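You operate a simulated robot arm through the tools that you are given. There is no shell and no other tool. Be economical: measure what you need, move in short steps, check, and stop when the job is done.

You run a simulated robot arm. Do the job below in one go: nothing can be reset, and whatever is moved stays where it is left.

Task
Put things in order on the top shelf of the steel shelving. At the end: the green block stands where the white spray can stood; the glue pad stands where the yellow pot stood; the white spray can stands where the angle bracket stood; the angle bracket from the top shelf of the steel shelving stands where the glue pad stood; the yellow pot is on the white flat box; whatever was shut is shut again. Leave all else as you found it, and nothing knocked over.
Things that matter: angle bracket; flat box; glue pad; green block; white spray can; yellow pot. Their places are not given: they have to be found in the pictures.

Only the result counts: the job must be done as asked and must still hold three seconds after the hand-in. Knocking over, shifting, dropping, spilling or breaking anything else fails it.

Robot
A 7-joint arm with a two-finger parallel gripper, fixed in place. Base frame: the origin is at the foot of the arm, x ahead of it, y to its left, z up; the work surface is at about z = 90. Units: cm, rad, N and s.
With the tool pointing down near the work surface it reaches from about 30 to 68 cm from the base axis. Its first joint turns from -1.152 to 1.152 rad. Payload 1.57 kg.
The tool frame sits at the grasp point between the pads (the TCP): z along the fingers, y along the line on which they close. The tips reach 3 cm beyond it. The gripper opens to 11 cm. The fingers are 2.4 cm wide and 1.2 cm thick; the gripper's body (4.8 by 11.2 cm) begins 7.8 cm behind the TCP.
Orientation is that of the tool frame in the base frame, as a unit quaternion [x, y, z, w]. With the fingers straight down and closing along the base's y, the tool's x points along the base's -x, its y along +y and its z along -z.

Tools
- The arm moves only by the tool apply_moves. Its argument "series" is a list of rows, each a list of 7 numbers: the shift along the base's x, y, z in mm, then the turn, a rotation vector about the base's x, y, z in rad, then the closure in counts, from 0 (fully open) to 255 (shut). In form: [[tx, ty, tz, wx, wy, wz, fingers], ...]. A call has 1 to 10 rows; each row shifts and turns the commanded pose from where the row before left it. Rows are played at 5 a second. More than 5 cm and 0.15 rad between two rows, or a gripper value outside its range, and nothing of the call is played. Where a pose cannot be reached the arm comes as near as it can. A force on the tool above 40 N (or 10 N above the force at the start of the call, whichever is more), or a blocked arm, ends the call early, and 0.2 s more pass. The fingers move at their own pace (about 10.8 cm/s each) and stop on an object; they squeeze with about 31 N. The grip force told is the motor's: it shows also when the fingers shut on nothing. Time passes only in rows, and 0.2 s behind the last, so rows that do not move let the fingers close. It gives the time, the measured TCP pose, the force on the tool (base axes), the opening and the grip force at its end, in the units of the frame above (readings bear some noise), with the torque about the TCP (base axes, N m) and any sound that the robot's microphone picked up.
- Cameras (640 x 400 px; columns grow to the right, rows downward): "scene" is fixed at [18.09, -41.09, 139.68]; the picture's right is [0.59, -0.81, 0.00], its down [-0.52, -0.38, -0.77] and it looks along [0.62, 0.45, -0.64] (base axes); focal length 238 px, centre (320, 200). "wrist" rides on the gripper at [7, 1.6, -14.1] in the tool frame; the picture's right is [-0.23, 0.97, 0.00], its down [-0.86, -0.20, -0.48] and it looks along [-0.47, -0.11, 0.88] (tool axes); focal length 222 px, centre (320, 200).
- get_image(camera): a new picture of that camera. No time passes.
- pixel_to_xyz(camera, pixels): for up to 12 pixels [column, row] of the newest picture of that camera ("zoom" is the newest enlarged one), the place [x, y, z] in the base frame of the surface seen there, good to about 0.3 cm. No time passes.
- close_up(camera, box): a new picture of the part [left, top, right, bottom] of that camera's present view, enlarged. No time passes.
- close_job(): hands the job in; it is judged then, once.

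Keep the steps short. Do not move on a guess: measure, check each grasp and each placing, and mend mistakes. In all there are 80 turns and 54 pictures (those below and enlarged ones count). Leave the gripper open and the arm clear of the work at the hand-in unless told otherwise, and finish with a single line.

The tools are called by a JSON object that holds its "op" and its "data". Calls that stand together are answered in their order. apply_moves: Moves the arm, as the interface text tells. Its arguments: {"type":"object","properties":{"series":{"type":"array","items":{"type":"array","items":{"type":"number"}}}},"required":["series"]} The other tools are called the same way: get_image (camera) takes a picture; pixel_to_xyz (camera, pixels) gives the place of the surface under pixels of a picture; close_up (camera, box) takes an enlarged picture of a part of a camera's view; close_job () hands the job in.

At the start:

```text
time_s: 0.0
tcp_pos: [36.82, 10.06, 121.24]
tool_rot: [0.0, 1.0, 0.0, 0.0]
force: [-0.2, 0.1, 0.3]
wrist_torque: [0.0, 0.02, -0.01]
grip_width: 10.98
grip_force: 0.0
```

scene: 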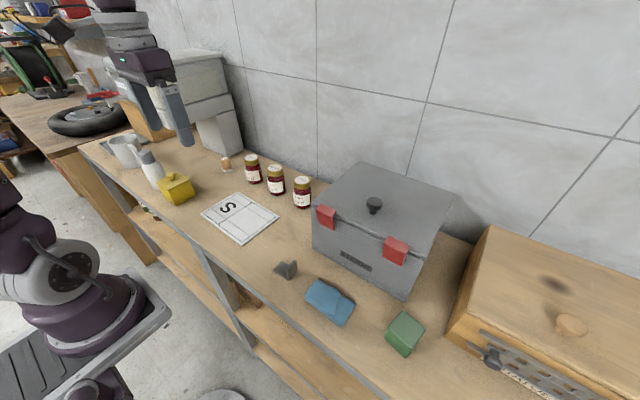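
wrist: 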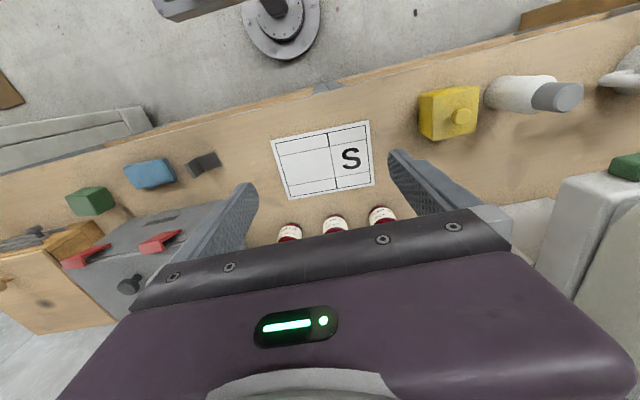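

I see the white can, yellow pot, flat box "S", a small grey piece, a blue pad and a green block on the bench. I'll enlarge both parts of the scene view.

{"op": "close_up", "data": {"camera": "scene", "box": [80, 100, 320, 250]}}

{"op": "close_up", "data": {"camera": "scene", "box": [240, 220, 480, 370]}}

```text
2.67 times, centred on (200, 175) of scene
```

zoom: 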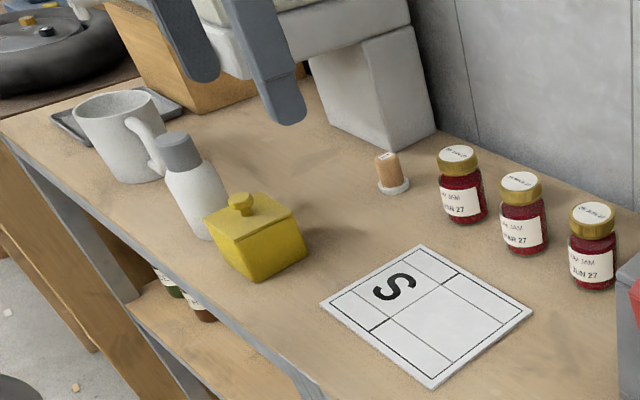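

```text
2.67 times, centred on (360, 295) of scene
```

zoom: 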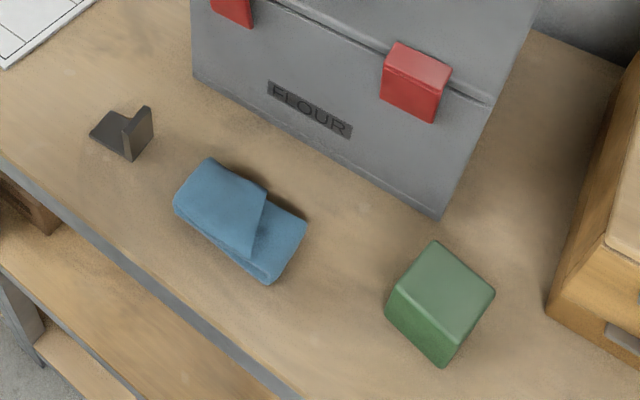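

The blue thing looks like a folded cloth, and the tan peg at scene (226,163) is unclear. I'll enlarge those and the wrist view.

{"op": "close_up", "data": {"camera": "scene", "box": [190, 140, 270, 190]}}

{"op": "close_up", "data": {"camera": "wrist", "box": [400, 50, 640, 200]}}

{"op": "close_up", "data": {"camera": "wrist", "box": [0, 100, 240, 250]}}

{"op": "close_up", "data": {"camera": "scene", "box": [430, 220, 640, 400]}}

```text
8.00 times, centred on (230, 165) of scene
```

zoom: 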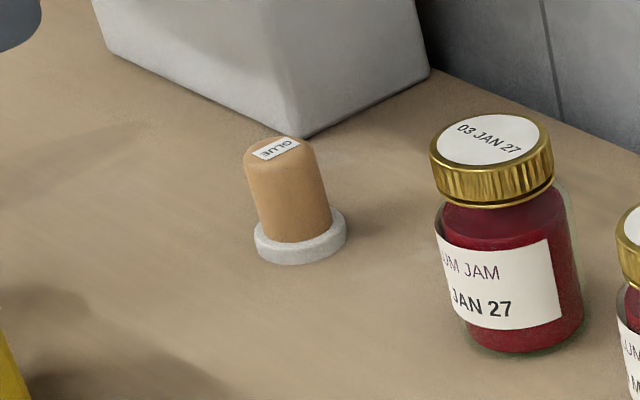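

```text
2.67 times, centred on (520, 125) of wrist
```

zoom: 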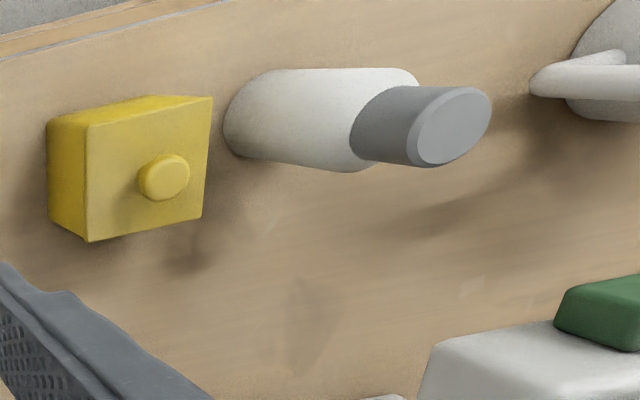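

```text
2.67 times, centred on (120, 175) of wrist
```

zoom: 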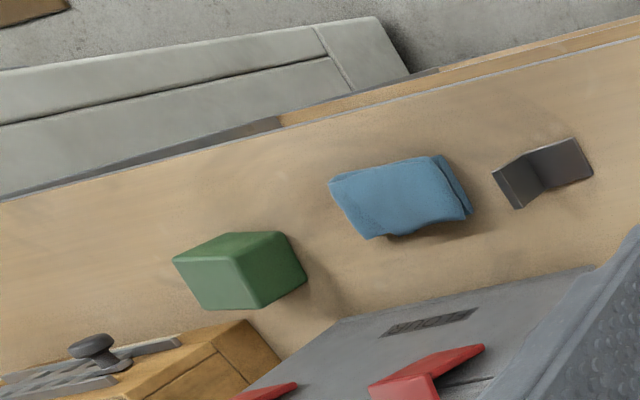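

```text
2.22 times, centred on (535, 310) of scene
```

zoom: 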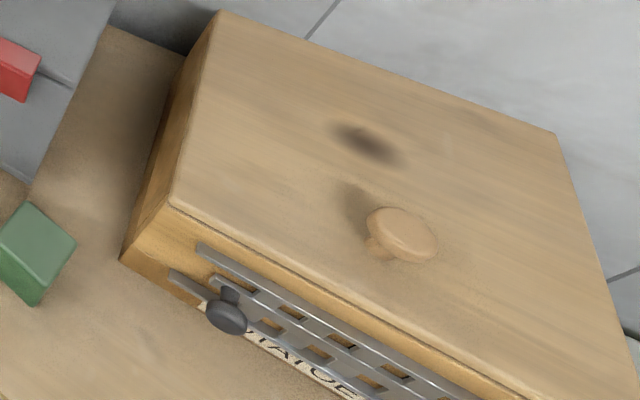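

The tan peg is labelled "GLUE", so that is the glue pad. There is a second green thing on a grey box at wrist (625,168). I'll measure key points.

{"op": "pixel_to_xyz", "data": {"camera": "wrist", "pixels": [[625, 166], [600, 182], [556, 95], [510, 92], [460, 117], [440, 100], [322, 160], [278, 142], [368, 124], [375, 184], [288, 198], [205, 163]]}}

{"op": "pixel_to_xyz", "data": {"camera": "scene", "pixels": [[225, 159], [227, 171], [146, 153], [175, 178], [177, 202], [285, 278], [293, 264], [404, 325], [405, 353], [424, 331], [387, 331], [405, 312]]}}

{"op": "close_up", "data": {"camera": "scene", "box": [265, 250, 313, 280]}}

{"op": "close_up", "data": {"camera": "scene", "box": [100, 130, 212, 210]}}

```text
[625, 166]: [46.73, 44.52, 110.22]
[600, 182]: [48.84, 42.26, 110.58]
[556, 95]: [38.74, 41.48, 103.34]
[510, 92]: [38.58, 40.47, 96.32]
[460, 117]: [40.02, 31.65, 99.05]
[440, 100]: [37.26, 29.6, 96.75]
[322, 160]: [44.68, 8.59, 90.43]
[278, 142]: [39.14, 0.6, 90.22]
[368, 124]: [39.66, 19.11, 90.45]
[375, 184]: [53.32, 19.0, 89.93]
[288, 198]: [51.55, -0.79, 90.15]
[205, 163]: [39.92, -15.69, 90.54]
```

```text
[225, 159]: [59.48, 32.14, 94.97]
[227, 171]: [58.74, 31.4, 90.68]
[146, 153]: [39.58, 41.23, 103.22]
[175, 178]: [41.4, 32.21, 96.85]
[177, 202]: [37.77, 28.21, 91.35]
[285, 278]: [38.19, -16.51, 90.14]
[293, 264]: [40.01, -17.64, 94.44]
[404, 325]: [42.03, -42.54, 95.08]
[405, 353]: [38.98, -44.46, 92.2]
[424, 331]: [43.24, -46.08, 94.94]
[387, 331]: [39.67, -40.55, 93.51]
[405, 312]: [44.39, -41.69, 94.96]
```

```text
13.33 times, centred on (289, 265) of scene
```

zoom: 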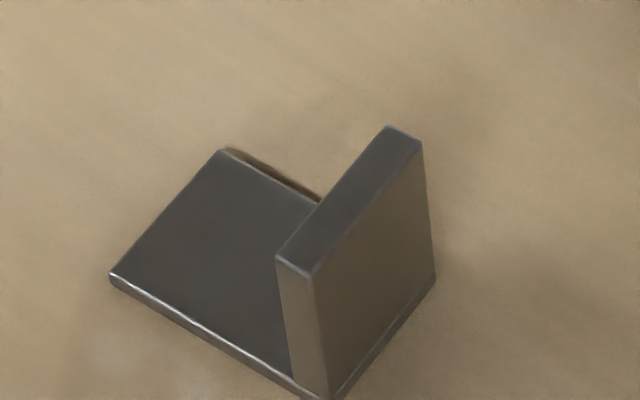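

```text
5.00 times, centred on (156, 170) of scene
```

zoom: 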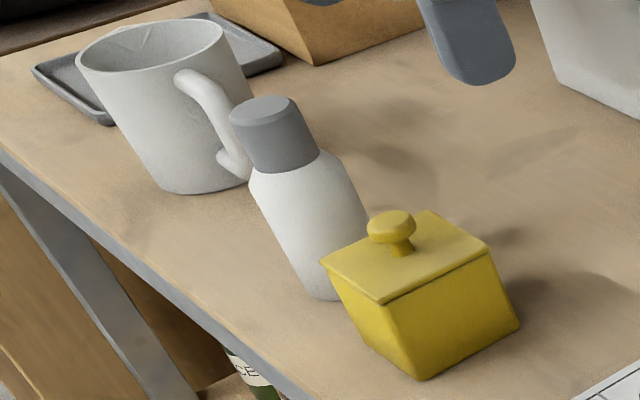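

The green block meant is the one on the bench; the order pot → glue → bracket → can → green needs no spare place. I'll measure the pot and can outlines in this enlarged picture.

{"op": "pixel_to_xyz", "data": {"camera": "zoom", "pixels": [[326, 264], [430, 215], [486, 248], [383, 298], [392, 222], [421, 374], [517, 325], [262, 115], [234, 116], [295, 112], [320, 294], [360, 210]]}}

{"op": "close_up", "data": {"camera": "scene", "box": [190, 140, 270, 190]}}

```text
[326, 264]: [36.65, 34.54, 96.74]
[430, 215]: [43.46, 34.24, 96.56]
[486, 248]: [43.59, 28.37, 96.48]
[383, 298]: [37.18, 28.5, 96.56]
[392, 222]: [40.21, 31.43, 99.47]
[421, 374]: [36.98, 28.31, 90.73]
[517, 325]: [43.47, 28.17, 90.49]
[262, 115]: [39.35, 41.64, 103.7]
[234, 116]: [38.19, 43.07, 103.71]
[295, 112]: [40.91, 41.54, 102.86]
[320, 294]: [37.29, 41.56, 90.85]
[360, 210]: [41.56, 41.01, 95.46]
```

```text
8.00 times, centred on (230, 165) of scene
```

zoom: 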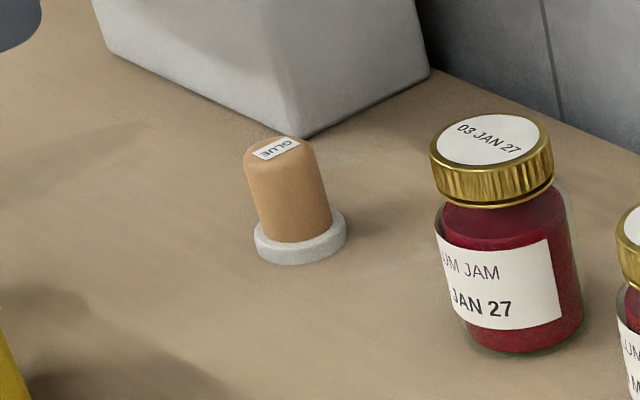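

The pot spans x 36.9–43.5, y 28.3–34.4, lid at 96.6, knob at 99.5. It is nearly square to the axes. I'll move above it at z≈112 with the fingers partly closed to about 8.6 cm and look from there.

{"op": "apply_moves", "data": {"series": [[7, 43, -18, 0, 0, 0, 56], [7, 43, -18, 0, 0, 0, 56], [7, 43, -18, 0, 0, 0, 56], [7, 43, -18, 0, 0, 0, 56], [6, 42, -18, 0, 0, 0, 56], [0, 0, 0, 0, 0, 0, 56]]}}

{"op": "get_image", "data": {"camera": "wrist"}}

```text
time_s: 1.4
tcp_pos: [40.11, 31.51, 112.24]
tool_rot: [-0.001, 1.0, 0.001, 0.001]
force: [-0.2, -0.2, -0.5]
wrist_torque: [-0.01, 0.02, -0.01]
grip_width: 8.57
grip_force: 0.0
```

```text
42 pictures are left
```

wrist: 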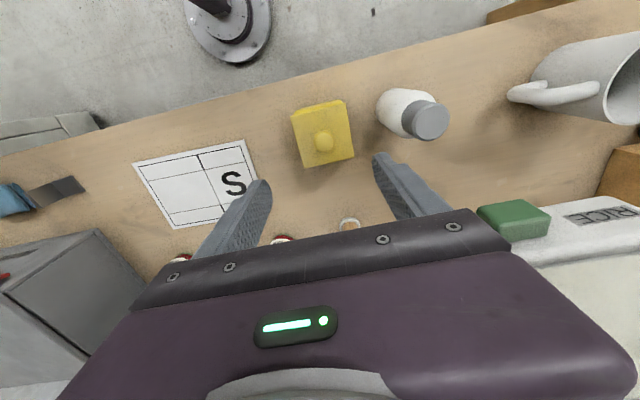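

The pot sits squarely below and the green thing rests on a "RICE" box, off the bench. I'll measure pot corners, can cap and flat box corners.

{"op": "pixel_to_xyz", "data": {"camera": "wrist", "pixels": [[294, 116], [342, 103], [353, 157], [304, 165], [324, 141], [432, 122], [416, 124], [447, 120], [135, 165], [243, 142], [172, 227], [395, 96]]}}

{"op": "pixel_to_xyz", "data": {"camera": "scene", "pixels": [[203, 215], [240, 195], [277, 217], [243, 243], [277, 169], [304, 181], [253, 157], [238, 215]]}}

```text
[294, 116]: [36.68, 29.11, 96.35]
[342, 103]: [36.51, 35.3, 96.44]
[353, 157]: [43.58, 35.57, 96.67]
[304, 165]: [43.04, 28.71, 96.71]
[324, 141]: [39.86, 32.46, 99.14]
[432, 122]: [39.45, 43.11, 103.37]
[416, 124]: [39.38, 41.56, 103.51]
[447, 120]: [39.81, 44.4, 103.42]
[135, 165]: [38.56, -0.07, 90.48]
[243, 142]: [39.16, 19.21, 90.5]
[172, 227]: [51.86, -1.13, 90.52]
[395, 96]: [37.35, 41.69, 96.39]
```

```text
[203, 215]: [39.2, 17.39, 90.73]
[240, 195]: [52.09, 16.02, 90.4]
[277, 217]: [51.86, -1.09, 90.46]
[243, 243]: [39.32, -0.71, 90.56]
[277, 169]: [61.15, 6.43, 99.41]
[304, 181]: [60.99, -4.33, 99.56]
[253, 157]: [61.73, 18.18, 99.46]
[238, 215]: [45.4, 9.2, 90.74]
```

The scene and wrist readings disagree on the pot's y (31.4 against 32.2), so I'll take y≈31.8, x≈40.1. I'll go down to z≈100.5, tips at 97.5 just above the lid, and check the gaps.

{"op": "apply_moves", "data": {"series": [[0, 3, -40, 0, 0, 0, 56], [0, 0, -40, 0, 0, 0, 56], [0, 0, -34, 0, 0, 0, 56], [0, 0, 0, 0, 0, 0, 56]]}}

{"op": "get_image", "data": {"camera": "wrist"}}

{"op": "close_up", "data": {"camera": "scene", "box": [116, 130, 228, 210]}}

```text
time_s: 2.4
tcp_pos: [40.28, 31.71, 101.06]
tool_rot: [0.0, 1.0, 0.0, -0.001]
force: [-0.1, -0.3, -0.1]
wrist_torque: [0.01, 0.05, 0.0]
grip_width: 8.58
grip_force: 0.0
```

```text
41 pictures are left
```

wrist: 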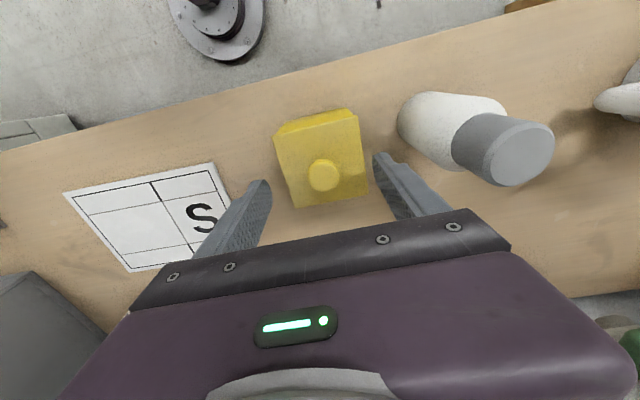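

```text
5.00 times, centred on (172, 170) of scene
```

zoom: 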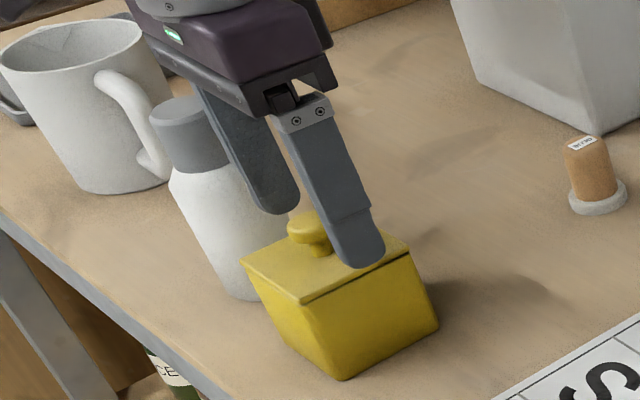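

The lid lies between the fingers in the picture. I'll calibrate by measuring both fingertips, whose place I know, and the lid corners in the same picture.

{"op": "pixel_to_xyz", "data": {"camera": "wrist", "pixels": [[267, 184], [378, 157], [280, 143], [354, 126], [365, 192], [297, 204], [322, 173], [518, 152], [485, 150], [549, 150]]}}

{"op": "pixel_to_xyz", "data": {"camera": "zoom", "pixels": [[360, 258], [282, 208], [246, 264], [303, 298], [405, 246], [308, 224], [184, 108], [155, 110], [200, 112], [176, 103], [589, 145], [597, 205]]}}

```text
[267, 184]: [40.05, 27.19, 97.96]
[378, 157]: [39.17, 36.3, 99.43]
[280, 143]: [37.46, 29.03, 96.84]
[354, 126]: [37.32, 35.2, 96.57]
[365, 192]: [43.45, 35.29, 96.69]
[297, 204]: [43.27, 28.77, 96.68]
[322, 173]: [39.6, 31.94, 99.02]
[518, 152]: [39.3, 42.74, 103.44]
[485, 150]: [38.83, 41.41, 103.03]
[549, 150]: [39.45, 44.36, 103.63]
```

```text
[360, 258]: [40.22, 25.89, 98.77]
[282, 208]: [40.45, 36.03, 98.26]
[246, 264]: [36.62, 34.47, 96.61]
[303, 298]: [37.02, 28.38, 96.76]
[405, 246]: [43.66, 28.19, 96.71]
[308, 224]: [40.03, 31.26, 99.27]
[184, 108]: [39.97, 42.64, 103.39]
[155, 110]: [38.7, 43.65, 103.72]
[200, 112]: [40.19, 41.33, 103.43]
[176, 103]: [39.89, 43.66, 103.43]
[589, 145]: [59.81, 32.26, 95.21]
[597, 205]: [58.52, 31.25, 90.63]
```

Both cameras agree with the known fingertips within 0.3 cm, and averaged they put the pot at (40.2, 31.7), right under the tool. I'll go down to z≈94 and close.

{"op": "apply_moves", "data": {"series": [[0, 0, -35, 0, 0, 0, 56], [0, 0, -35, 0, 0, 0, 56], [0, 0, 0, 0, 0, 0, 56], [0, 0, 0, 0, 0, 0, 150], [0, 0, 0, 0, 0, 0, 150], [0, 0, 0, 0, 0, 0, 150]]}}

```text
time_s: 3.8
tcp_pos: [40.19, 31.47, 94.12]
tool_rot: [-0.001, 1.0, 0.0, 0.0]
force: [1.5, -0.5, -0.6]
wrist_torque: [0.0, 0.02, 0.01]
grip_width: 7.13
grip_force: 30.8
```

Gripped at width 7.1 with 31 N. I'll lift 8 cm and look.

{"op": "apply_moves", "data": {"series": [[0, 0, 20, 0, 0, 0, 150], [0, 0, 30, 0, 0, 0, 150], [0, 0, 40, 0, 0, 0, 150], [0, 0, 0, 0, 0, 0, 150]]}}

{"op": "get_image", "data": {"camera": "scene"}}

```text
time_s: 4.8
tcp_pos: [40.0, 31.46, 103.17]
tool_rot: [0.001, 1.0, 0.0, 0.001]
force: [-0.4, -1.1, -0.8]
wrist_torque: [-0.02, 0.03, 0.03]
grip_width: 7.15
grip_force: 30.9
```

```text
39 pictures are left
```

scene: 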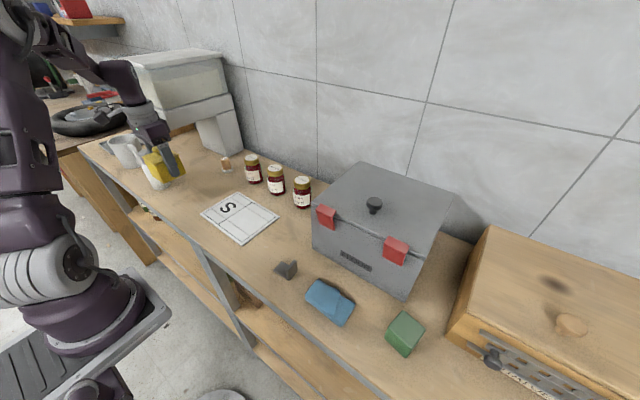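

The pot is held with its lid on. I'll carry it over the flat box centre (about 45.3, 9) and lower it to just above its top at z≈90.5.

{"op": "apply_moves", "data": {"series": [[10, -45, 0, 0, 0, 0, 150], [10, -45, 0, 0, 0, 0, 150], [10, -45, 0, 0, 0, 0, 150], [10, -45, 0, 0, 0, 0, 150], [12, -45, 0, 0, 0, 0, 150], [0, 0, -30, 0, 0, 0, 150], [0, 0, -30, 0, 0, 0, 150], [0, 0, -15, 0, 0, 0, 150], [0, 0, 0, 0, 0, 0, 150]]}}

{"op": "close_up", "data": {"camera": "scene", "box": [184, 150, 296, 250]}}

```text
time_s: 6.8
tcp_pos: [45.39, 9.12, 95.41]
tool_rot: [0.0, 1.0, 0.0, 0.001]
force: [0.3, -0.1, -1.6]
wrist_torque: [0.03, 0.01, 0.04]
grip_width: 7.11
grip_force: 31.1
```

```text
4.00 times, centred on (240, 200) of scene
```

zoom: 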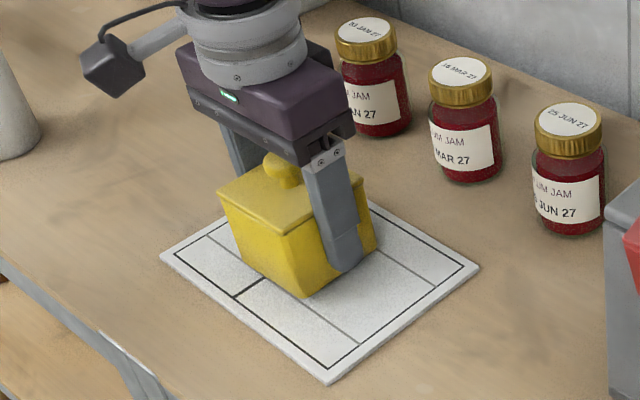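

The pot hangs well inside the flat box outline, about 0.7 cm up. I'll lower it in 2 mm steps until the force shows contact.

{"op": "apply_moves", "data": {"series": [[0, 0, -2, 0, 0, 0, 150], [0, 0, -2, 0, 0, 0, 150], [0, 0, -2, 0, 0, 0, 150], [0, 0, 0, 0, 0, 0, 150]]}}

```text
time_s: 7.8
tcp_pos: [45.47, 9.1, 94.73]
tool_rot: [0.0, 1.0, 0.0, 0.0]
force: [0.0, -1.2, -1.0]
wrist_torque: [0.01, 0.03, -0.01]
grip_width: 7.15
grip_force: 30.5
```

{"op": "apply_moves", "data": {"series": [[0, 0, -2, 0, 0, 0, 150], [0, 0, 0, 0, 0, 0, 150]]}}

```text
time_s: 8.4
tcp_pos: [45.53, 8.99, 94.65]
tool_rot: [0.0, 1.0, -0.001, 0.001]
force: [0.0, 0.5, -1.3]
wrist_torque: [-0.05, 0.03, -0.01]
grip_width: 7.15
grip_force: 30.7
```

{"op": "apply_moves", "data": {"series": [[0, 0, -2, 0, 0, 0, 150], [0, 0, 0, 0, 0, 0, 150]]}}

{"op": "close_up", "data": {"camera": "scene", "box": [216, 190, 280, 230]}}

```text
time_s: 9.0
tcp_pos: [45.42, 9.05, 94.59]
tool_rot: [-0.001, 1.0, 0.0, 0.001]
force: [-1.6, 0.4, 28.2]
wrist_torque: [-0.05, 0.17, 0.02]
grip_width: 7.15
grip_force: 31.5
```

```text
10.00 times, centred on (248, 210) of scene
```

zoom: 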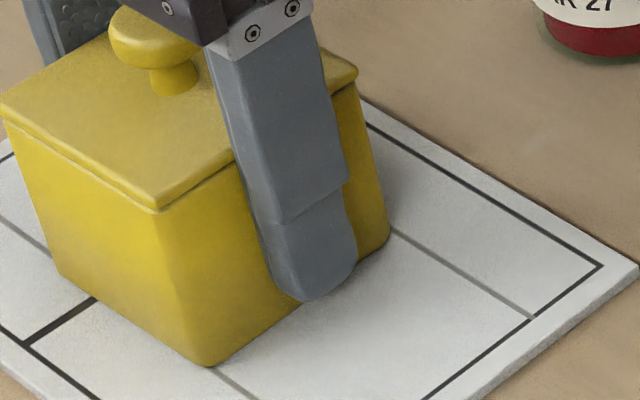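

There is a firm contact of 28 N. I'll ease up 1 mm, open to 8.6 cm and rise.

{"op": "apply_moves", "data": {"series": [[0, 0, 1, 0, 0, 0, 150], [0, 0, 0, 0, 0, 0, 40], [0, 0, 0, 0, 0, 0, 40], [0, 0, 0, 0, 0, 0, 40], [0, 0, 40, 0, 0, 0, 40], [0, 0, 45, 0, 0, 0, 40], [0, 0, 45, 0, 0, 0, 40], [0, 0, 0, 0, 0, 0, 40]]}}

{"op": "get_image", "data": {"camera": "wrist"}}

```text
time_s: 10.8
tcp_pos: [45.43, 9.12, 107.61]
tool_rot: [0.0, 1.0, 0.0, 0.0]
force: [-0.1, 1.0, -0.5]
wrist_torque: [0.04, 0.01, -0.02]
grip_width: 9.26
grip_force: 0.1
```

```text
36 pictures are left
```

wrist: 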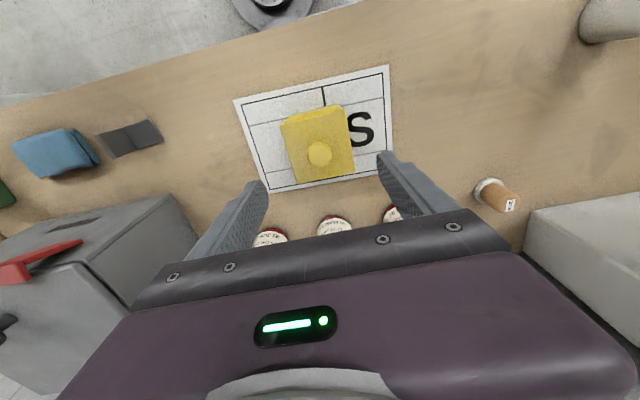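

The pot stands on the box. Next is the glue pad at about (59.5, 32), close to the reach limit. I'll measure it in both views.

{"op": "pixel_to_xyz", "data": {"camera": "wrist", "pixels": [[511, 205], [495, 195], [480, 183], [477, 194], [490, 178], [320, 155]]}}

{"op": "close_up", "data": {"camera": "scene", "box": [206, 145, 246, 180]}}

```text
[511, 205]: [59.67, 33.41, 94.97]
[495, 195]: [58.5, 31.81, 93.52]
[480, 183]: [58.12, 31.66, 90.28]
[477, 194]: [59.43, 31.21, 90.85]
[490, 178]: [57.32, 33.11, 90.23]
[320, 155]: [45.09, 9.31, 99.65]
```

```text
11.43 times, centred on (226, 162) of scene
```

zoom: 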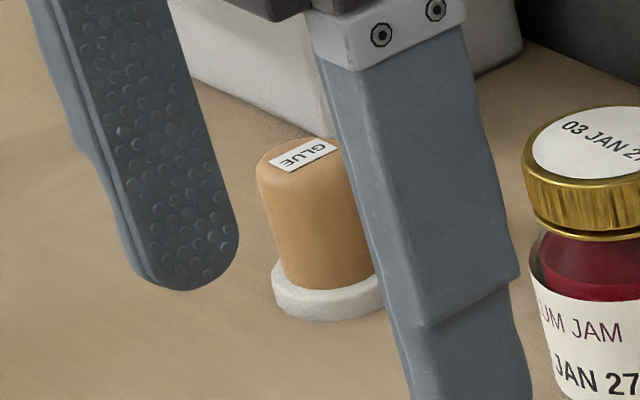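

The glue pad's middle is about (59.6, 32.6). I need the RICE box's leg as an obstacle, so I'll take the full scene view and measure it.

{"op": "get_image", "data": {"camera": "scene"}}

{"op": "pixel_to_xyz", "data": {"camera": "scene", "pixels": [[218, 153], [228, 156], [243, 148], [203, 142], [205, 125], [232, 115], [197, 105], [230, 97], [175, 95], [160, 70], [215, 60], [225, 85]]}}

```text
34 pictures are left
```

scene: 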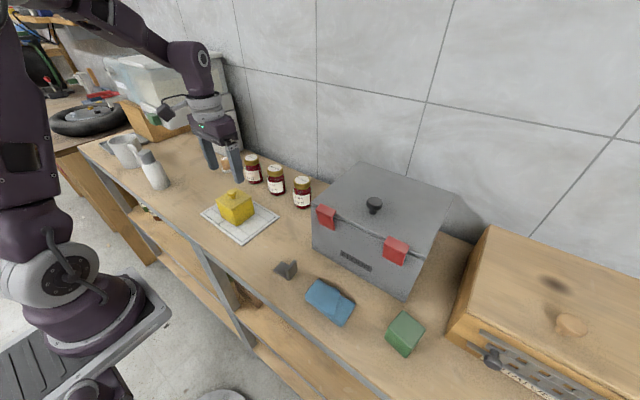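

```text
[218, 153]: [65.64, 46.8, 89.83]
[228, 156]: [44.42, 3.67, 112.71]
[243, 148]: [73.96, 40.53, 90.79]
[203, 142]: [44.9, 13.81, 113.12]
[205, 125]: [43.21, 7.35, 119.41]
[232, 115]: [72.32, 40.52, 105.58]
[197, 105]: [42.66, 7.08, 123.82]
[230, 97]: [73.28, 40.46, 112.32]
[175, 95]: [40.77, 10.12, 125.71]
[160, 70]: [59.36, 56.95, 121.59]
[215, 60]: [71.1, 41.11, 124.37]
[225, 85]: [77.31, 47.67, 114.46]
```

The RICE leg's near face is at y≈40.5, so the gripper body (to y≈38) clears it. I'll move in above the glue pad at z≈105 with about 6 cm opening and look.

{"op": "apply_moves", "data": {"series": [[5, 47, 0, 0, 0, 0, 116], [10, 47, 0, 0, 0, 0, 116], [10, 47, 0, 0, 0, 0, 116], [15, 47, 0, 0, 0, 0, 116], [20, 44, 0, 0, 0, 0, 116], [30, 0, -5, 0, 0, 0, 116], [30, 0, -10, 0, 0, 0, 116], [22, 0, -10, 0, 0, 0, 116], [0, 0, 0, 0, 0, 0, 116]]}}

{"op": "get_image", "data": {"camera": "wrist"}}

{"op": "close_up", "data": {"camera": "scene", "box": [182, 105, 262, 185]}}

```text
time_s: 12.8
tcp_pos: [56.36, 32.53, 106.26]
tool_rot: [0.001, 1.0, 0.0, -0.001]
force: [-0.4, -0.2, 0.2]
wrist_torque: [0.02, 0.02, 0.02]
grip_width: 5.99
grip_force: 0.1
out of reach, approached as far as the arm can: row 7, 8
```

```text
33 pictures are left
```

wrist: 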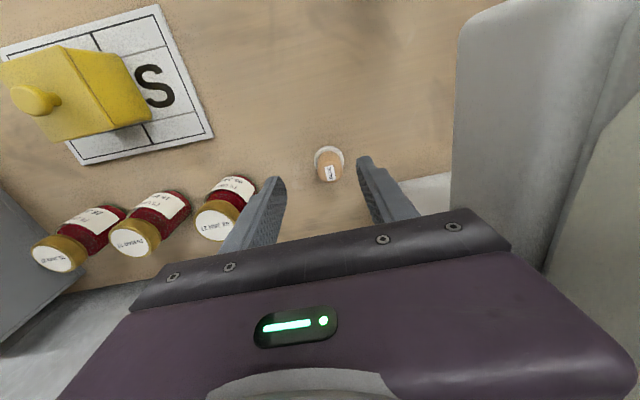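

```text
5.00 times, centred on (222, 145) of scene
```

zoom: 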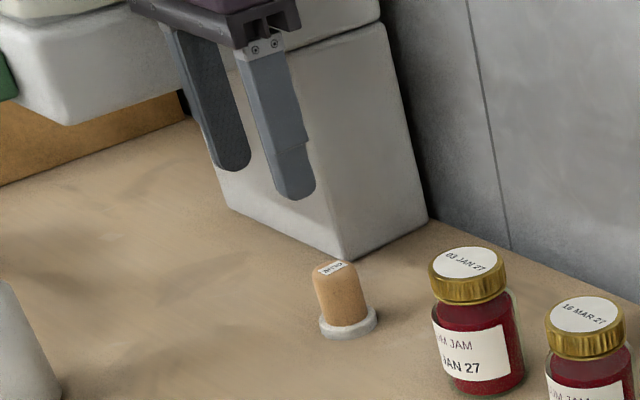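

At z 106 the arm only reaches x 56.4; lower down it should reach more. I'll measure the glue pad again.

{"op": "pixel_to_xyz", "data": {"camera": "wrist", "pixels": [[329, 166], [329, 173], [321, 170], [339, 170], [315, 158], [344, 156], [328, 147], [463, 180], [445, 185]]}}

{"op": "pixel_to_xyz", "data": {"camera": "zoom", "pixels": [[332, 268], [317, 272], [348, 266], [322, 327], [376, 317], [347, 334], [345, 258], [232, 210], [427, 220], [355, 270]]}}

```text
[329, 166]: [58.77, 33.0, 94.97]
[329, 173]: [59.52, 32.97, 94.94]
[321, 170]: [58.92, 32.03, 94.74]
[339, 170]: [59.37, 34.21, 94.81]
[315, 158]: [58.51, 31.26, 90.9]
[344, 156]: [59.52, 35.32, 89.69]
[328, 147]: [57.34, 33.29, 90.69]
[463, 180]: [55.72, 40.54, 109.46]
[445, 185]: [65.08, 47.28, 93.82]
```

```text
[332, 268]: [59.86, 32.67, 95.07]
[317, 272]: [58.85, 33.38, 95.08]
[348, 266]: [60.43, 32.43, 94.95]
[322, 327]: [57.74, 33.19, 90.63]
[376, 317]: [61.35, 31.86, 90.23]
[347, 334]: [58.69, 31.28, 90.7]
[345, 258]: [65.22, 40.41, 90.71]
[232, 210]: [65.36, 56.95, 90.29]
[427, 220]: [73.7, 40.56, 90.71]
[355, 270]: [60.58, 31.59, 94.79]
```

The glue pad's middle is about (59.5, 32.8) with its top at 95. The open fingers straddle it in y, so I'll lower to z≈97.5 and read where x ends up.

{"op": "apply_moves", "data": {"series": [[0, 3, -25, 0, 0, 0, 116], [0, 0, -25, 0, 0, 0, 116], [0, 0, -20, 0, 0, 0, 116], [0, 0, 0, 0, 0, 0, 116]]}}

{"op": "close_up", "data": {"camera": "wrist", "box": [220, 80, 460, 230]}}

```text
time_s: 13.8
tcp_pos: [56.46, 32.67, 99.15]
tool_rot: [0.001, 1.0, -0.001, 0.0]
force: [0.5, 0.1, 0.1]
wrist_torque: [0.02, 0.0, 0.03]
grip_width: 5.97
grip_force: 0.2
```

```text
2.67 times, centred on (340, 155) of wrist
```

zoom: 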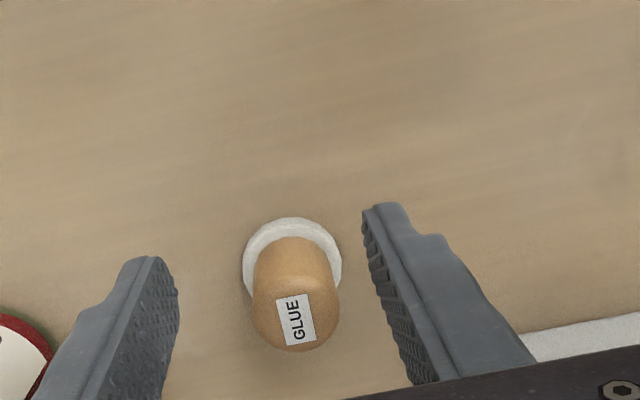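

x stayed at 56.5. I'll lower to z≈95 and then go forward 3 cm.

{"op": "apply_moves", "data": {"series": [[0, 0, -20, 0, 0, 0, 116], [0, 0, -22, 0, 0, 0, 116], [10, 1, 0, 0, 0, 0, 116], [10, 1, 0, 0, 0, 0, 116], [10, 0, 0, 0, 0, 0, 116], [0, 0, 0, 0, 0, 0, 116]]}}

{"op": "get_image", "data": {"camera": "wrist"}}

{"op": "close_up", "data": {"camera": "scene", "box": [182, 115, 262, 175]}}

```text
time_s: 15.2
tcp_pos: [58.46, 33.11, 94.59]
tool_rot: [-0.011, 1.0, -0.005, -0.005]
force: [-0.9, -0.8, 0.3]
wrist_torque: [0.02, 0.0, 0.0]
grip_width: 5.99
grip_force: 0.0
out of reach, approached as far as the arm can: row 5
```

```text
30 pictures are left
```

wrist: 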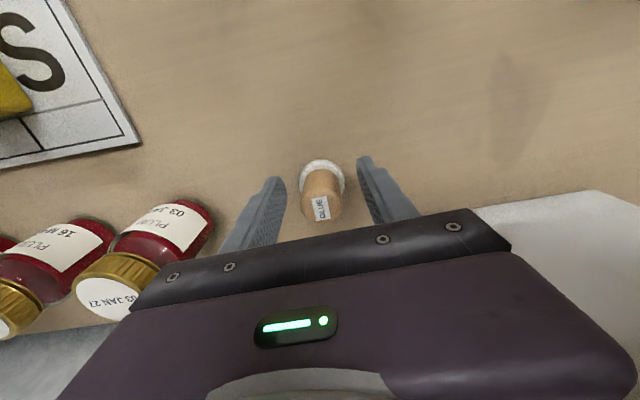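

```text
6.67 times, centred on (222, 145) of scene
```

zoom: 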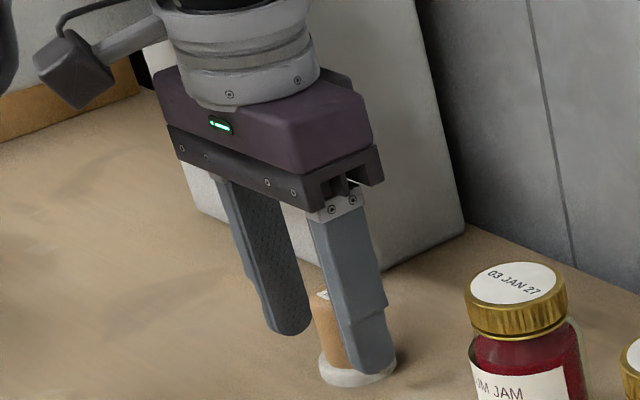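

The TCP is at x 58.5 but the pad's middle is at about 59.2, at the reach edge. A small tilt of 0.1 rad, tips outward, lets me get 0.8 cm further and grip centrally.

{"op": "apply_moves", "data": {"series": [[0, 0, 2, 0, -0.1, 0, 116], [4, -2, 0, 0, 0, 0, 116], [4, 0, 0, 0, 0, 0, 116], [0, 0, 0, 0, 0, 0, 116]]}}

{"op": "get_image", "data": {"camera": "wrist"}}

```text
time_s: 16.2
tcp_pos: [60.3, 32.63, 95.27]
tool_rot: [0.0, 0.999, 0.0, 0.05]
force: [0.3, 0.0, -0.9]
wrist_torque: [0.05, -0.02, 0.02]
grip_width: 6.01
grip_force: 0.0
```

```text
28 pictures are left
```

wrist: 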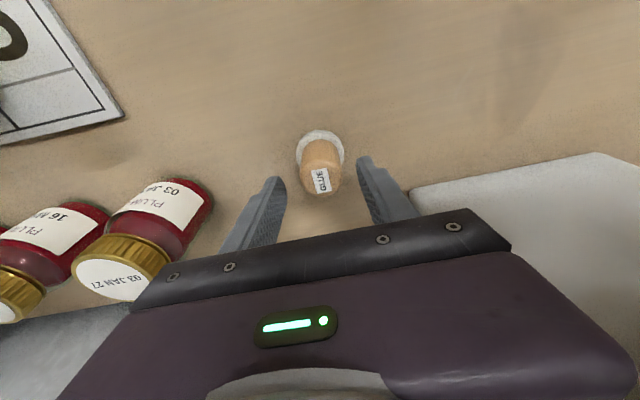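

Now I'm about 0.9 cm too far; I'll come back 9 mm and close on it.

{"op": "apply_moves", "data": {"series": [[-9, 1, -2, 0, 0, 0, 116], [0, 0, 0, 0, 0, 0, 116], [0, 0, 0, 0, 0, 0, 220], [0, 0, 0, 0, 0, 0, 220], [0, 0, 0, 0, 0, 0, 220]]}}

{"op": "close_up", "data": {"camera": "scene", "box": [192, 130, 256, 178]}}

```text
time_s: 17.4
tcp_pos: [59.52, 32.81, 95.07]
tool_rot: [0.0, 0.999, 0.0, 0.05]
force: [0.3, 1.2, 1.0]
wrist_torque: [-0.03, 0.03, -0.03]
grip_width: 3.03
grip_force: 31.7
```

```text
8.33 times, centred on (224, 154) of scene
```

zoom: 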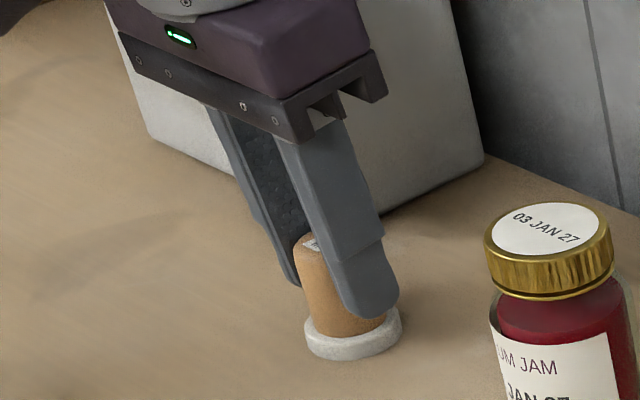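

Gripped at 3.0 cm, pad middle at (59.5, 32.8). I'll lift it gently by 2 cm and check, as it may be sticky.

{"op": "apply_moves", "data": {"series": [[0, 0, 5, 0, 0, 0, 220], [0, 0, 5, 0, 0, 0, 220], [0, 0, 10, 0, 0, 0, 220], [0, 0, 0, 0, 0, 0, 220]]}}

{"op": "close_up", "data": {"camera": "scene", "box": [192, 130, 256, 178]}}

```text
time_s: 18.4
tcp_pos: [59.41, 32.97, 97.04]
tool_rot: [0.0, 0.999, 0.0, 0.05]
force: [-0.3, -0.9, -0.4]
wrist_torque: [-0.04, 0.0, -0.03]
grip_width: 3.03
grip_force: 30.8
```

```text
8.33 times, centred on (224, 154) of scene
```

zoom: 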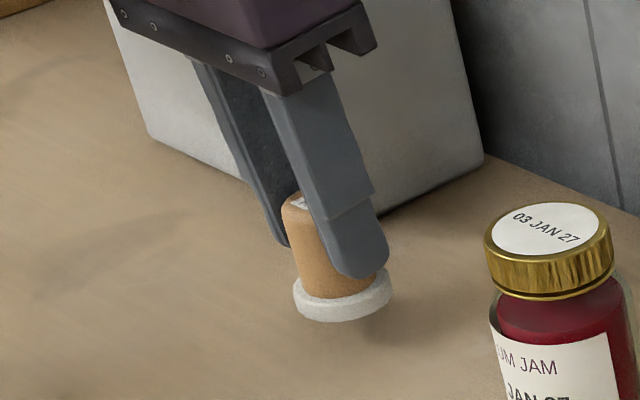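

Lifted clean. I'll carry it to the pot's old place (40.2, 31.7), keeping the same tilt, and lower to 3 mm above.

{"op": "apply_moves", "data": {"series": [[-40, -3, 30, 0, 0, 0, 220], [-40, -3, 0, 0, 0, 0, 220], [-40, -3, 0, 0, 0, 0, 220], [-40, -3, 0, 0, 0, 0, 220], [-32, 0, 0, 0, 0, 0, 220], [0, 0, -25, 0, 0, 0, 220], [0, 0, -20, 0, 0, 0, 220], [0, 0, 0, 0, 0, 0, 220]]}}

```text
time_s: 20.2
tcp_pos: [40.15, 31.51, 95.46]
tool_rot: [0.0, 0.999, 0.0, 0.05]
force: [0.6, 0.0, -0.4]
wrist_torque: [-0.02, -0.01, 0.05]
grip_width: 3.01
grip_force: 30.3
```

{"op": "apply_moves", "data": {"series": [[0, 2, -2, 0, 0, 0, 220], [0, 0, -2, 0, 0, 0, 220], [0, 0, 0, 0, 0, 0, 220]]}}

{"op": "close_up", "data": {"camera": "scene", "box": [130, 140, 210, 200]}}

```text
time_s: 21.0
tcp_pos: [40.27, 31.78, 95.1]
tool_rot: [0.001, 0.999, -0.001, 0.051]
force: [0.2, 0.0, -0.8]
wrist_torque: [0.05, 0.01, 0.02]
grip_width: 3.01
grip_force: 30.7
```

```text
6.67 times, centred on (170, 170) of scene
```

zoom: 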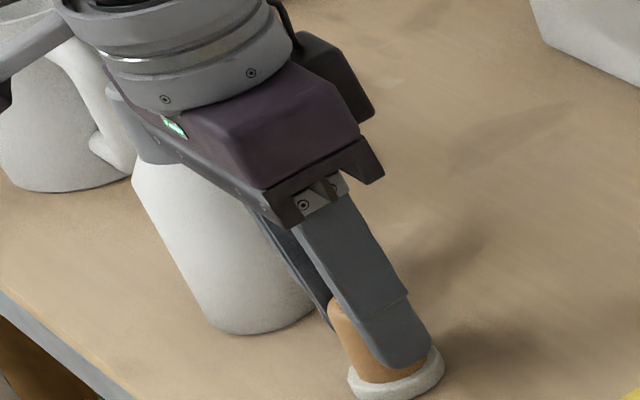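

Nearly down. I'll lower in 1 mm steps until contact.

{"op": "apply_moves", "data": {"series": [[0, 0, -1, 0, 0, 0, 220], [0, 0, -1, 0, 0, 0, 220], [0, 0, 0, 0, 0, 0, 220]]}}

```text
time_s: 21.8
tcp_pos: [40.19, 31.72, 94.98]
tool_rot: [0.0, 0.999, 0.001, 0.05]
force: [-2.6, -4.2, 10.5]
wrist_torque: [-0.15, 0.13, -0.02]
grip_width: 3.02
grip_force: 31.1
```

Contact at 10 N. I'll open to 6 cm, go up and look.

{"op": "apply_moves", "data": {"series": [[0, 0, 0, 0, 0, 0, 116], [0, 0, 0, 0, 0, 0, 116], [0, 0, 0, 0, 0, 0, 116], [0, 0, 40, 0, 0, 0, 116], [0, -10, 45, 0, 0.1, 0, 116], [0, -20, 45, 0, 0, 0, 116], [0, 0, 0, 0, 0, 0, 116]]}}

{"op": "get_image", "data": {"camera": "wrist"}}

```text
time_s: 23.4
tcp_pos: [40.17, 28.9, 108.11]
tool_rot: [0.0, 1.0, 0.0, 0.001]
force: [0.1, 0.1, 0.2]
wrist_torque: [-0.01, -0.01, -0.01]
grip_width: 6.0
grip_force: 0.1
```

```text
24 pictures are left
```

wrist: 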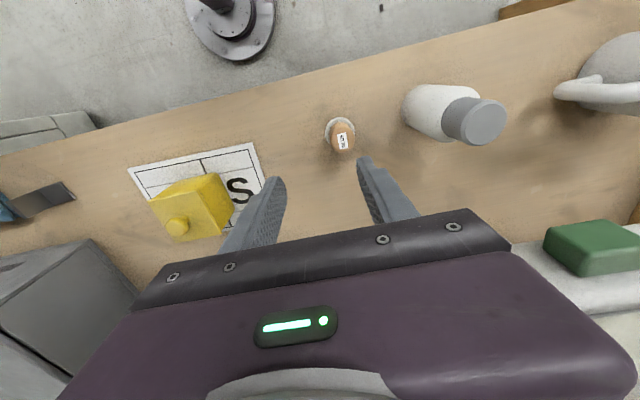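

The glue pad stands upright. Next I'll travel at z 108 to above the bracket near (39.5, −16.5).

{"op": "apply_moves", "data": {"series": [[0, -46, 0, 0, 0, 0, 116], [0, -46, 0, 0, 0, 0, 116], [0, -46, 0, 0, 0, 0, 116], [0, -46, 0, 0, 0, 0, 116], [0, -46, 0, 0, 0, 0, 116], [0, -46, 0, 0, 0, 0, 116], [0, -46, 0, 0, 0, 0, 116], [0, -46, 0, 0, 0, 0, 116], [0, -46, 0, 0, 0, 0, 116], [0, -40, 0, 0, 0, 0, 116]]}}

{"op": "get_image", "data": {"camera": "wrist"}}

```text
time_s: 25.6
tcp_pos: [40.2, -16.47, 107.88]
tool_rot: [0.0, 1.0, 0.0, 0.0]
force: [0.4, -0.4, 0.3]
wrist_torque: [0.03, -0.02, -0.01]
grip_width: 6.0
grip_force: 0.0
```

```text
23 pictures are left
```

wrist: 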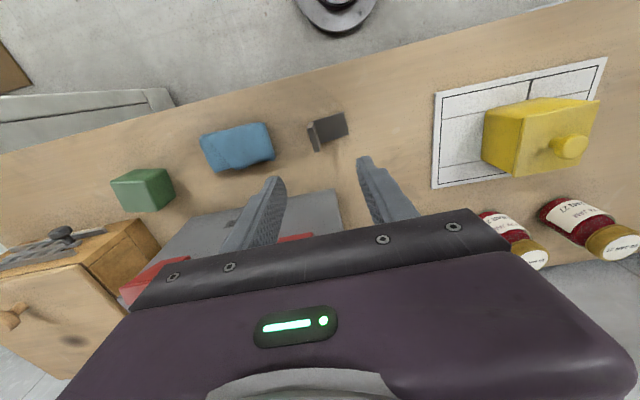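

{"op": "close_up", "data": {"camera": "wrist", "box": [290, 95, 370, 165]}}

```text
5.71 times, centred on (330, 130) of wrist
```

zoom: 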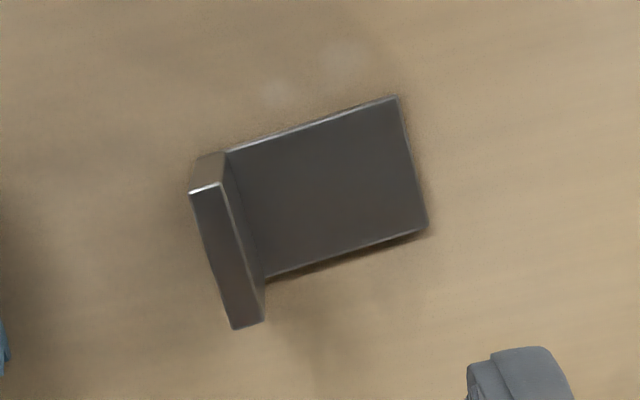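

The base plate lies flat with an upright wall at its −y end. I'll measure the corners in this enlarged picture.

{"op": "pixel_to_xyz", "data": {"camera": "zoom", "pixels": [[194, 192], [217, 187], [236, 324], [260, 318], [228, 255], [392, 104], [422, 226], [245, 158], [275, 265], [330, 190], [205, 168]]}}

{"op": "pixel_to_xyz", "data": {"camera": "scene", "pixels": [[297, 261], [287, 270], [291, 266], [282, 262], [274, 271], [288, 279], [296, 271]]}}

```text
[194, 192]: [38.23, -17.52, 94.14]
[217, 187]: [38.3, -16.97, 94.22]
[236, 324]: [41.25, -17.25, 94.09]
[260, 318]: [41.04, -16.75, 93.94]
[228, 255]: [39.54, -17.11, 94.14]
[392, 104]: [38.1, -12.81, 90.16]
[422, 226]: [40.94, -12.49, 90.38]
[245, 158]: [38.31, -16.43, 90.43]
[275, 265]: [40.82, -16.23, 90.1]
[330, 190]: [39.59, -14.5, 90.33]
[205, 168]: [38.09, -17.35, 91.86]
```

```text
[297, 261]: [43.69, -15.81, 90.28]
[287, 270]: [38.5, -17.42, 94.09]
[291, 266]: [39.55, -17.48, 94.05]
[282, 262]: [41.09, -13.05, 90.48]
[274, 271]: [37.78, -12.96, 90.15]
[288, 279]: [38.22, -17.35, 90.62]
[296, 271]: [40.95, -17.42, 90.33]
```

The bracket spans x 38.1–41.1, y −17.5…−12.7; its wall is at y≈−17.2 and reaches 94.1. Before I go down on the wall, I'll check the cloth and grey box clearances.

{"op": "pixel_to_xyz", "data": {"camera": "scene", "pixels": [[306, 297], [318, 281], [312, 290], [312, 250], [316, 215], [360, 290], [318, 205], [340, 200]]}}

{"op": "pixel_to_xyz", "data": {"camera": "wrist", "pixels": [[272, 150], [265, 125], [270, 158], [335, 195], [300, 200], [145, 190], [130, 180], [155, 175]]}}

```text
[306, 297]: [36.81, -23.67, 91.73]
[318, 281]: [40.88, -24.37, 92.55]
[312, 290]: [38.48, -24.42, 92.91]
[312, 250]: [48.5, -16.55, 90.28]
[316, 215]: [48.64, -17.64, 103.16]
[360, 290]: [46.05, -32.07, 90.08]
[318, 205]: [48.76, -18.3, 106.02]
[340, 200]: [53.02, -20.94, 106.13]
```

```text
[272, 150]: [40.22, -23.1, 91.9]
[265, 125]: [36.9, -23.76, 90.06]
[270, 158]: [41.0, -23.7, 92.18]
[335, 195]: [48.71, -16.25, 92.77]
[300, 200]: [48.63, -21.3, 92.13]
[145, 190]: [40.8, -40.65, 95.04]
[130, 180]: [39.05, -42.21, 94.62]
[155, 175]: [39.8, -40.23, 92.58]
```

The cloth starts at y −23.1 and the grey box at x 48.6, so it is clear. I'll go to (39.6, −17.2), open to 3 cm, descend to z≈94.2 and look before closing.

{"op": "apply_moves", "data": {"series": [[-6, -7, -40, 0, 0, 0, 185], [0, 0, -40, 0, 0, 0, 185], [0, 0, -40, 0, 0, 0, 185], [0, 0, -17, 0, 0, 0, 185], [0, 0, 0, 0, 0, 0, 185]]}}

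{"op": "close_up", "data": {"camera": "scene", "box": [260, 240, 324, 290]}}

```text
time_s: 26.8
tcp_pos: [39.67, -17.24, 94.27]
tool_rot: [0.0, 1.0, 0.0, 0.0]
force: [0.6, 0.7, 0.7]
wrist_torque: [-0.03, 0.0, -0.01]
grip_width: 3.02
grip_force: 0.1
```

```text
8.00 times, centred on (292, 265) of scene
```

zoom: 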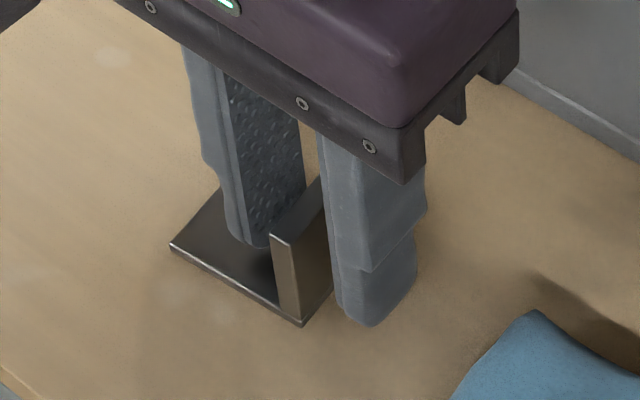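

The wall is between the fingers. I'll close and lift 2 cm.

{"op": "apply_moves", "data": {"series": [[0, 0, 0, 0, 0, 0, 255], [0, 0, 0, 0, 0, 0, 255], [0, 0, 0, 0, 0, 0, 255], [0, 0, 10, 0, 0, 0, 255], [0, 0, 20, 0, 0, 0, 255], [0, 0, 0, 0, 0, 0, 255]]}}

{"op": "close_up", "data": {"camera": "scene", "box": [260, 230, 324, 280]}}

```text
time_s: 28.2
tcp_pos: [39.58, -17.37, 97.35]
tool_rot: [0.0, 1.0, 0.001, 0.0]
force: [-0.3, 0.5, -0.3]
wrist_torque: [-0.02, -0.01, 0.02]
grip_width: 0.71
grip_force: 26.6
```

```text
8.00 times, centred on (292, 255) of scene
```

zoom: 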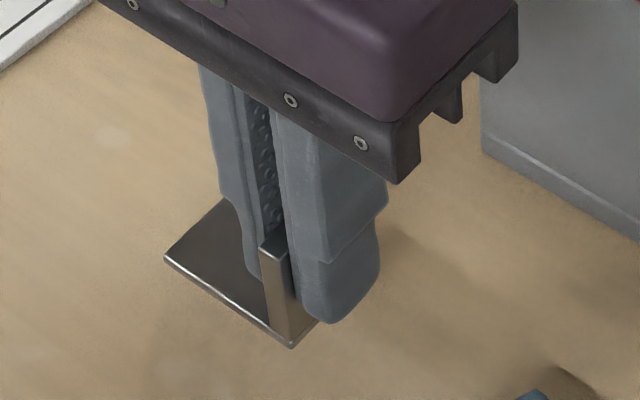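

The bracket is held level. I'll rise to z 108 and go across to y≈30.7.

{"op": "apply_moves", "data": {"series": [[0, 46, 15, 0, 0, 0, 255], [0, 48, 15, 0, 0, 0, 255], [0, 48, 10, 0, 0, 0, 255], [0, 48, 0, 0, 0, 0, 255], [0, 48, 0, 0, 0, 0, 255], [0, 48, 0, 0, 0, 0, 255], [10, 48, 0, 0, 0, 0, 255], [15, 48, 0, 0, 0, 0, 255], [20, 48, -5, 0, 0, 0, 255], [20, 49, -10, 0, 0, 0, 255]]}}

```text
refused: row 2 steps farther than a row can; nothing moved
```

{"op": "apply_moves", "data": {"series": [[0, 35, 30, 0, 0, 0, 255], [0, 47, 10, 0, 0, 0, 255], [0, 48, 0, 0, 0, 0, 255], [0, 48, 0, 0, 0, 0, 255], [0, 48, 0, 0, 0, 0, 255], [0, 48, 0, 0, 0, 0, 255], [10, 48, 0, 0, 0, 0, 255], [10, 48, 0, 0, 0, 0, 255], [10, 48, 0, 0, 0, 0, 255], [10, 48, 0, 0, 0, 0, 255]]}}

```text
time_s: 30.4
tcp_pos: [43.5, 29.22, 101.26]
tool_rot: [0.0, 1.0, 0.0, -0.001]
force: [-1.3, -0.2, -1.5]
wrist_torque: [0.01, 0.03, 0.04]
grip_width: 0.71
grip_force: 26.8
```

I passed lower than meant (z 101) but felt no contact; I'll check the pot in the next picture. Now I go on to (56, 30.7), then down to z≈96.

{"op": "apply_moves", "data": {"series": [[45, 7, 0, 0, 0, 0, 255], [45, 8, 0, 0, 0, 0, 255], [35, 0, 0, 0, 0, 0, 255], [0, 0, -25, 0, 0, 0, 255], [0, 0, -25, 0, 0, 0, 255], [15, 0, 0, 0, 0, 0, 255], [15, 0, 0, 0, 0, 0, 255], [5, 0, 0, 0, 0, 0, 255], [0, 0, 0, 0, 0, 0, 255]]}}

{"op": "get_image", "data": {"camera": "scene"}}

```text
time_s: 32.4
tcp_pos: [59.7, 30.87, 96.3]
tool_rot: [0.0, 1.0, 0.0, 0.0]
force: [0.4, 0.2, -0.3]
wrist_torque: [-0.02, 0.02, 0.02]
grip_width: 0.73
grip_force: 26.4
```

```text
19 pictures are left
```

scene: 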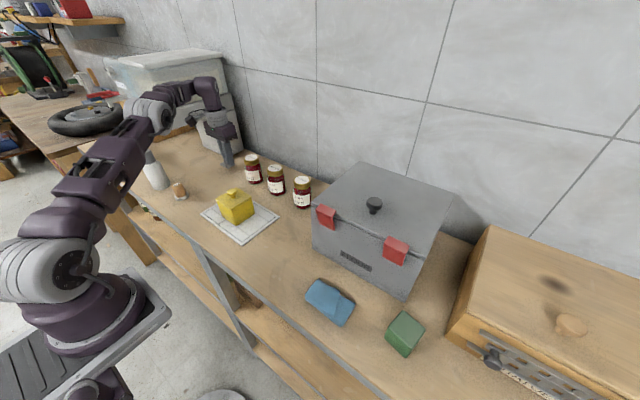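

The pot is undisturbed and the arm is at (59.7, 30.9, 96.3). I'll lower 2 cm, the last part slowly.

{"op": "apply_moves", "data": {"series": [[-1, -1, -10, 0, 0, 0, 255], [0, 0, -6, 0, 0, 0, 255], [0, 0, -2, 0, 0, 0, 255], [0, 0, -2, 0, 0, 0, 255], [0, 0, 0, 0, 0, 0, 255]]}}

{"op": "close_up", "data": {"camera": "scene", "box": [192, 130, 256, 178]}}

```text
time_s: 33.6
tcp_pos: [59.47, 30.7, 94.25]
tool_rot: [0.001, 1.0, -0.001, 0.0]
force: [0.0, 0.7, -0.9]
wrist_torque: [-0.04, -0.02, -0.01]
grip_width: 0.71
grip_force: 26.2
```

```text
8.33 times, centred on (224, 154) of scene
```

zoom: 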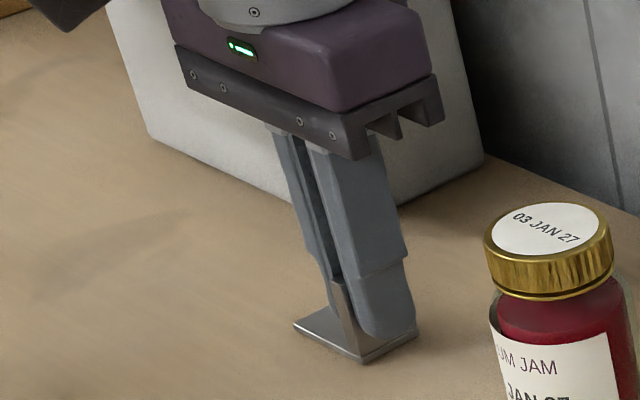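

Still no contact force; I'll take two more 1 mm steps.

{"op": "apply_moves", "data": {"series": [[0, 0, -1, 0, 0, 0, 255], [0, 0, -1, 0, 0, 0, 255], [0, 0, 0, 0, 0, 0, 255]]}}

```text
time_s: 34.4
tcp_pos: [59.42, 30.86, 94.13]
tool_rot: [0.0, 1.0, 0.001, 0.0]
force: [-1.9, -0.5, 11.5]
wrist_torque: [0.04, 0.13, 0.01]
grip_width: 0.7
grip_force: 26.4
```

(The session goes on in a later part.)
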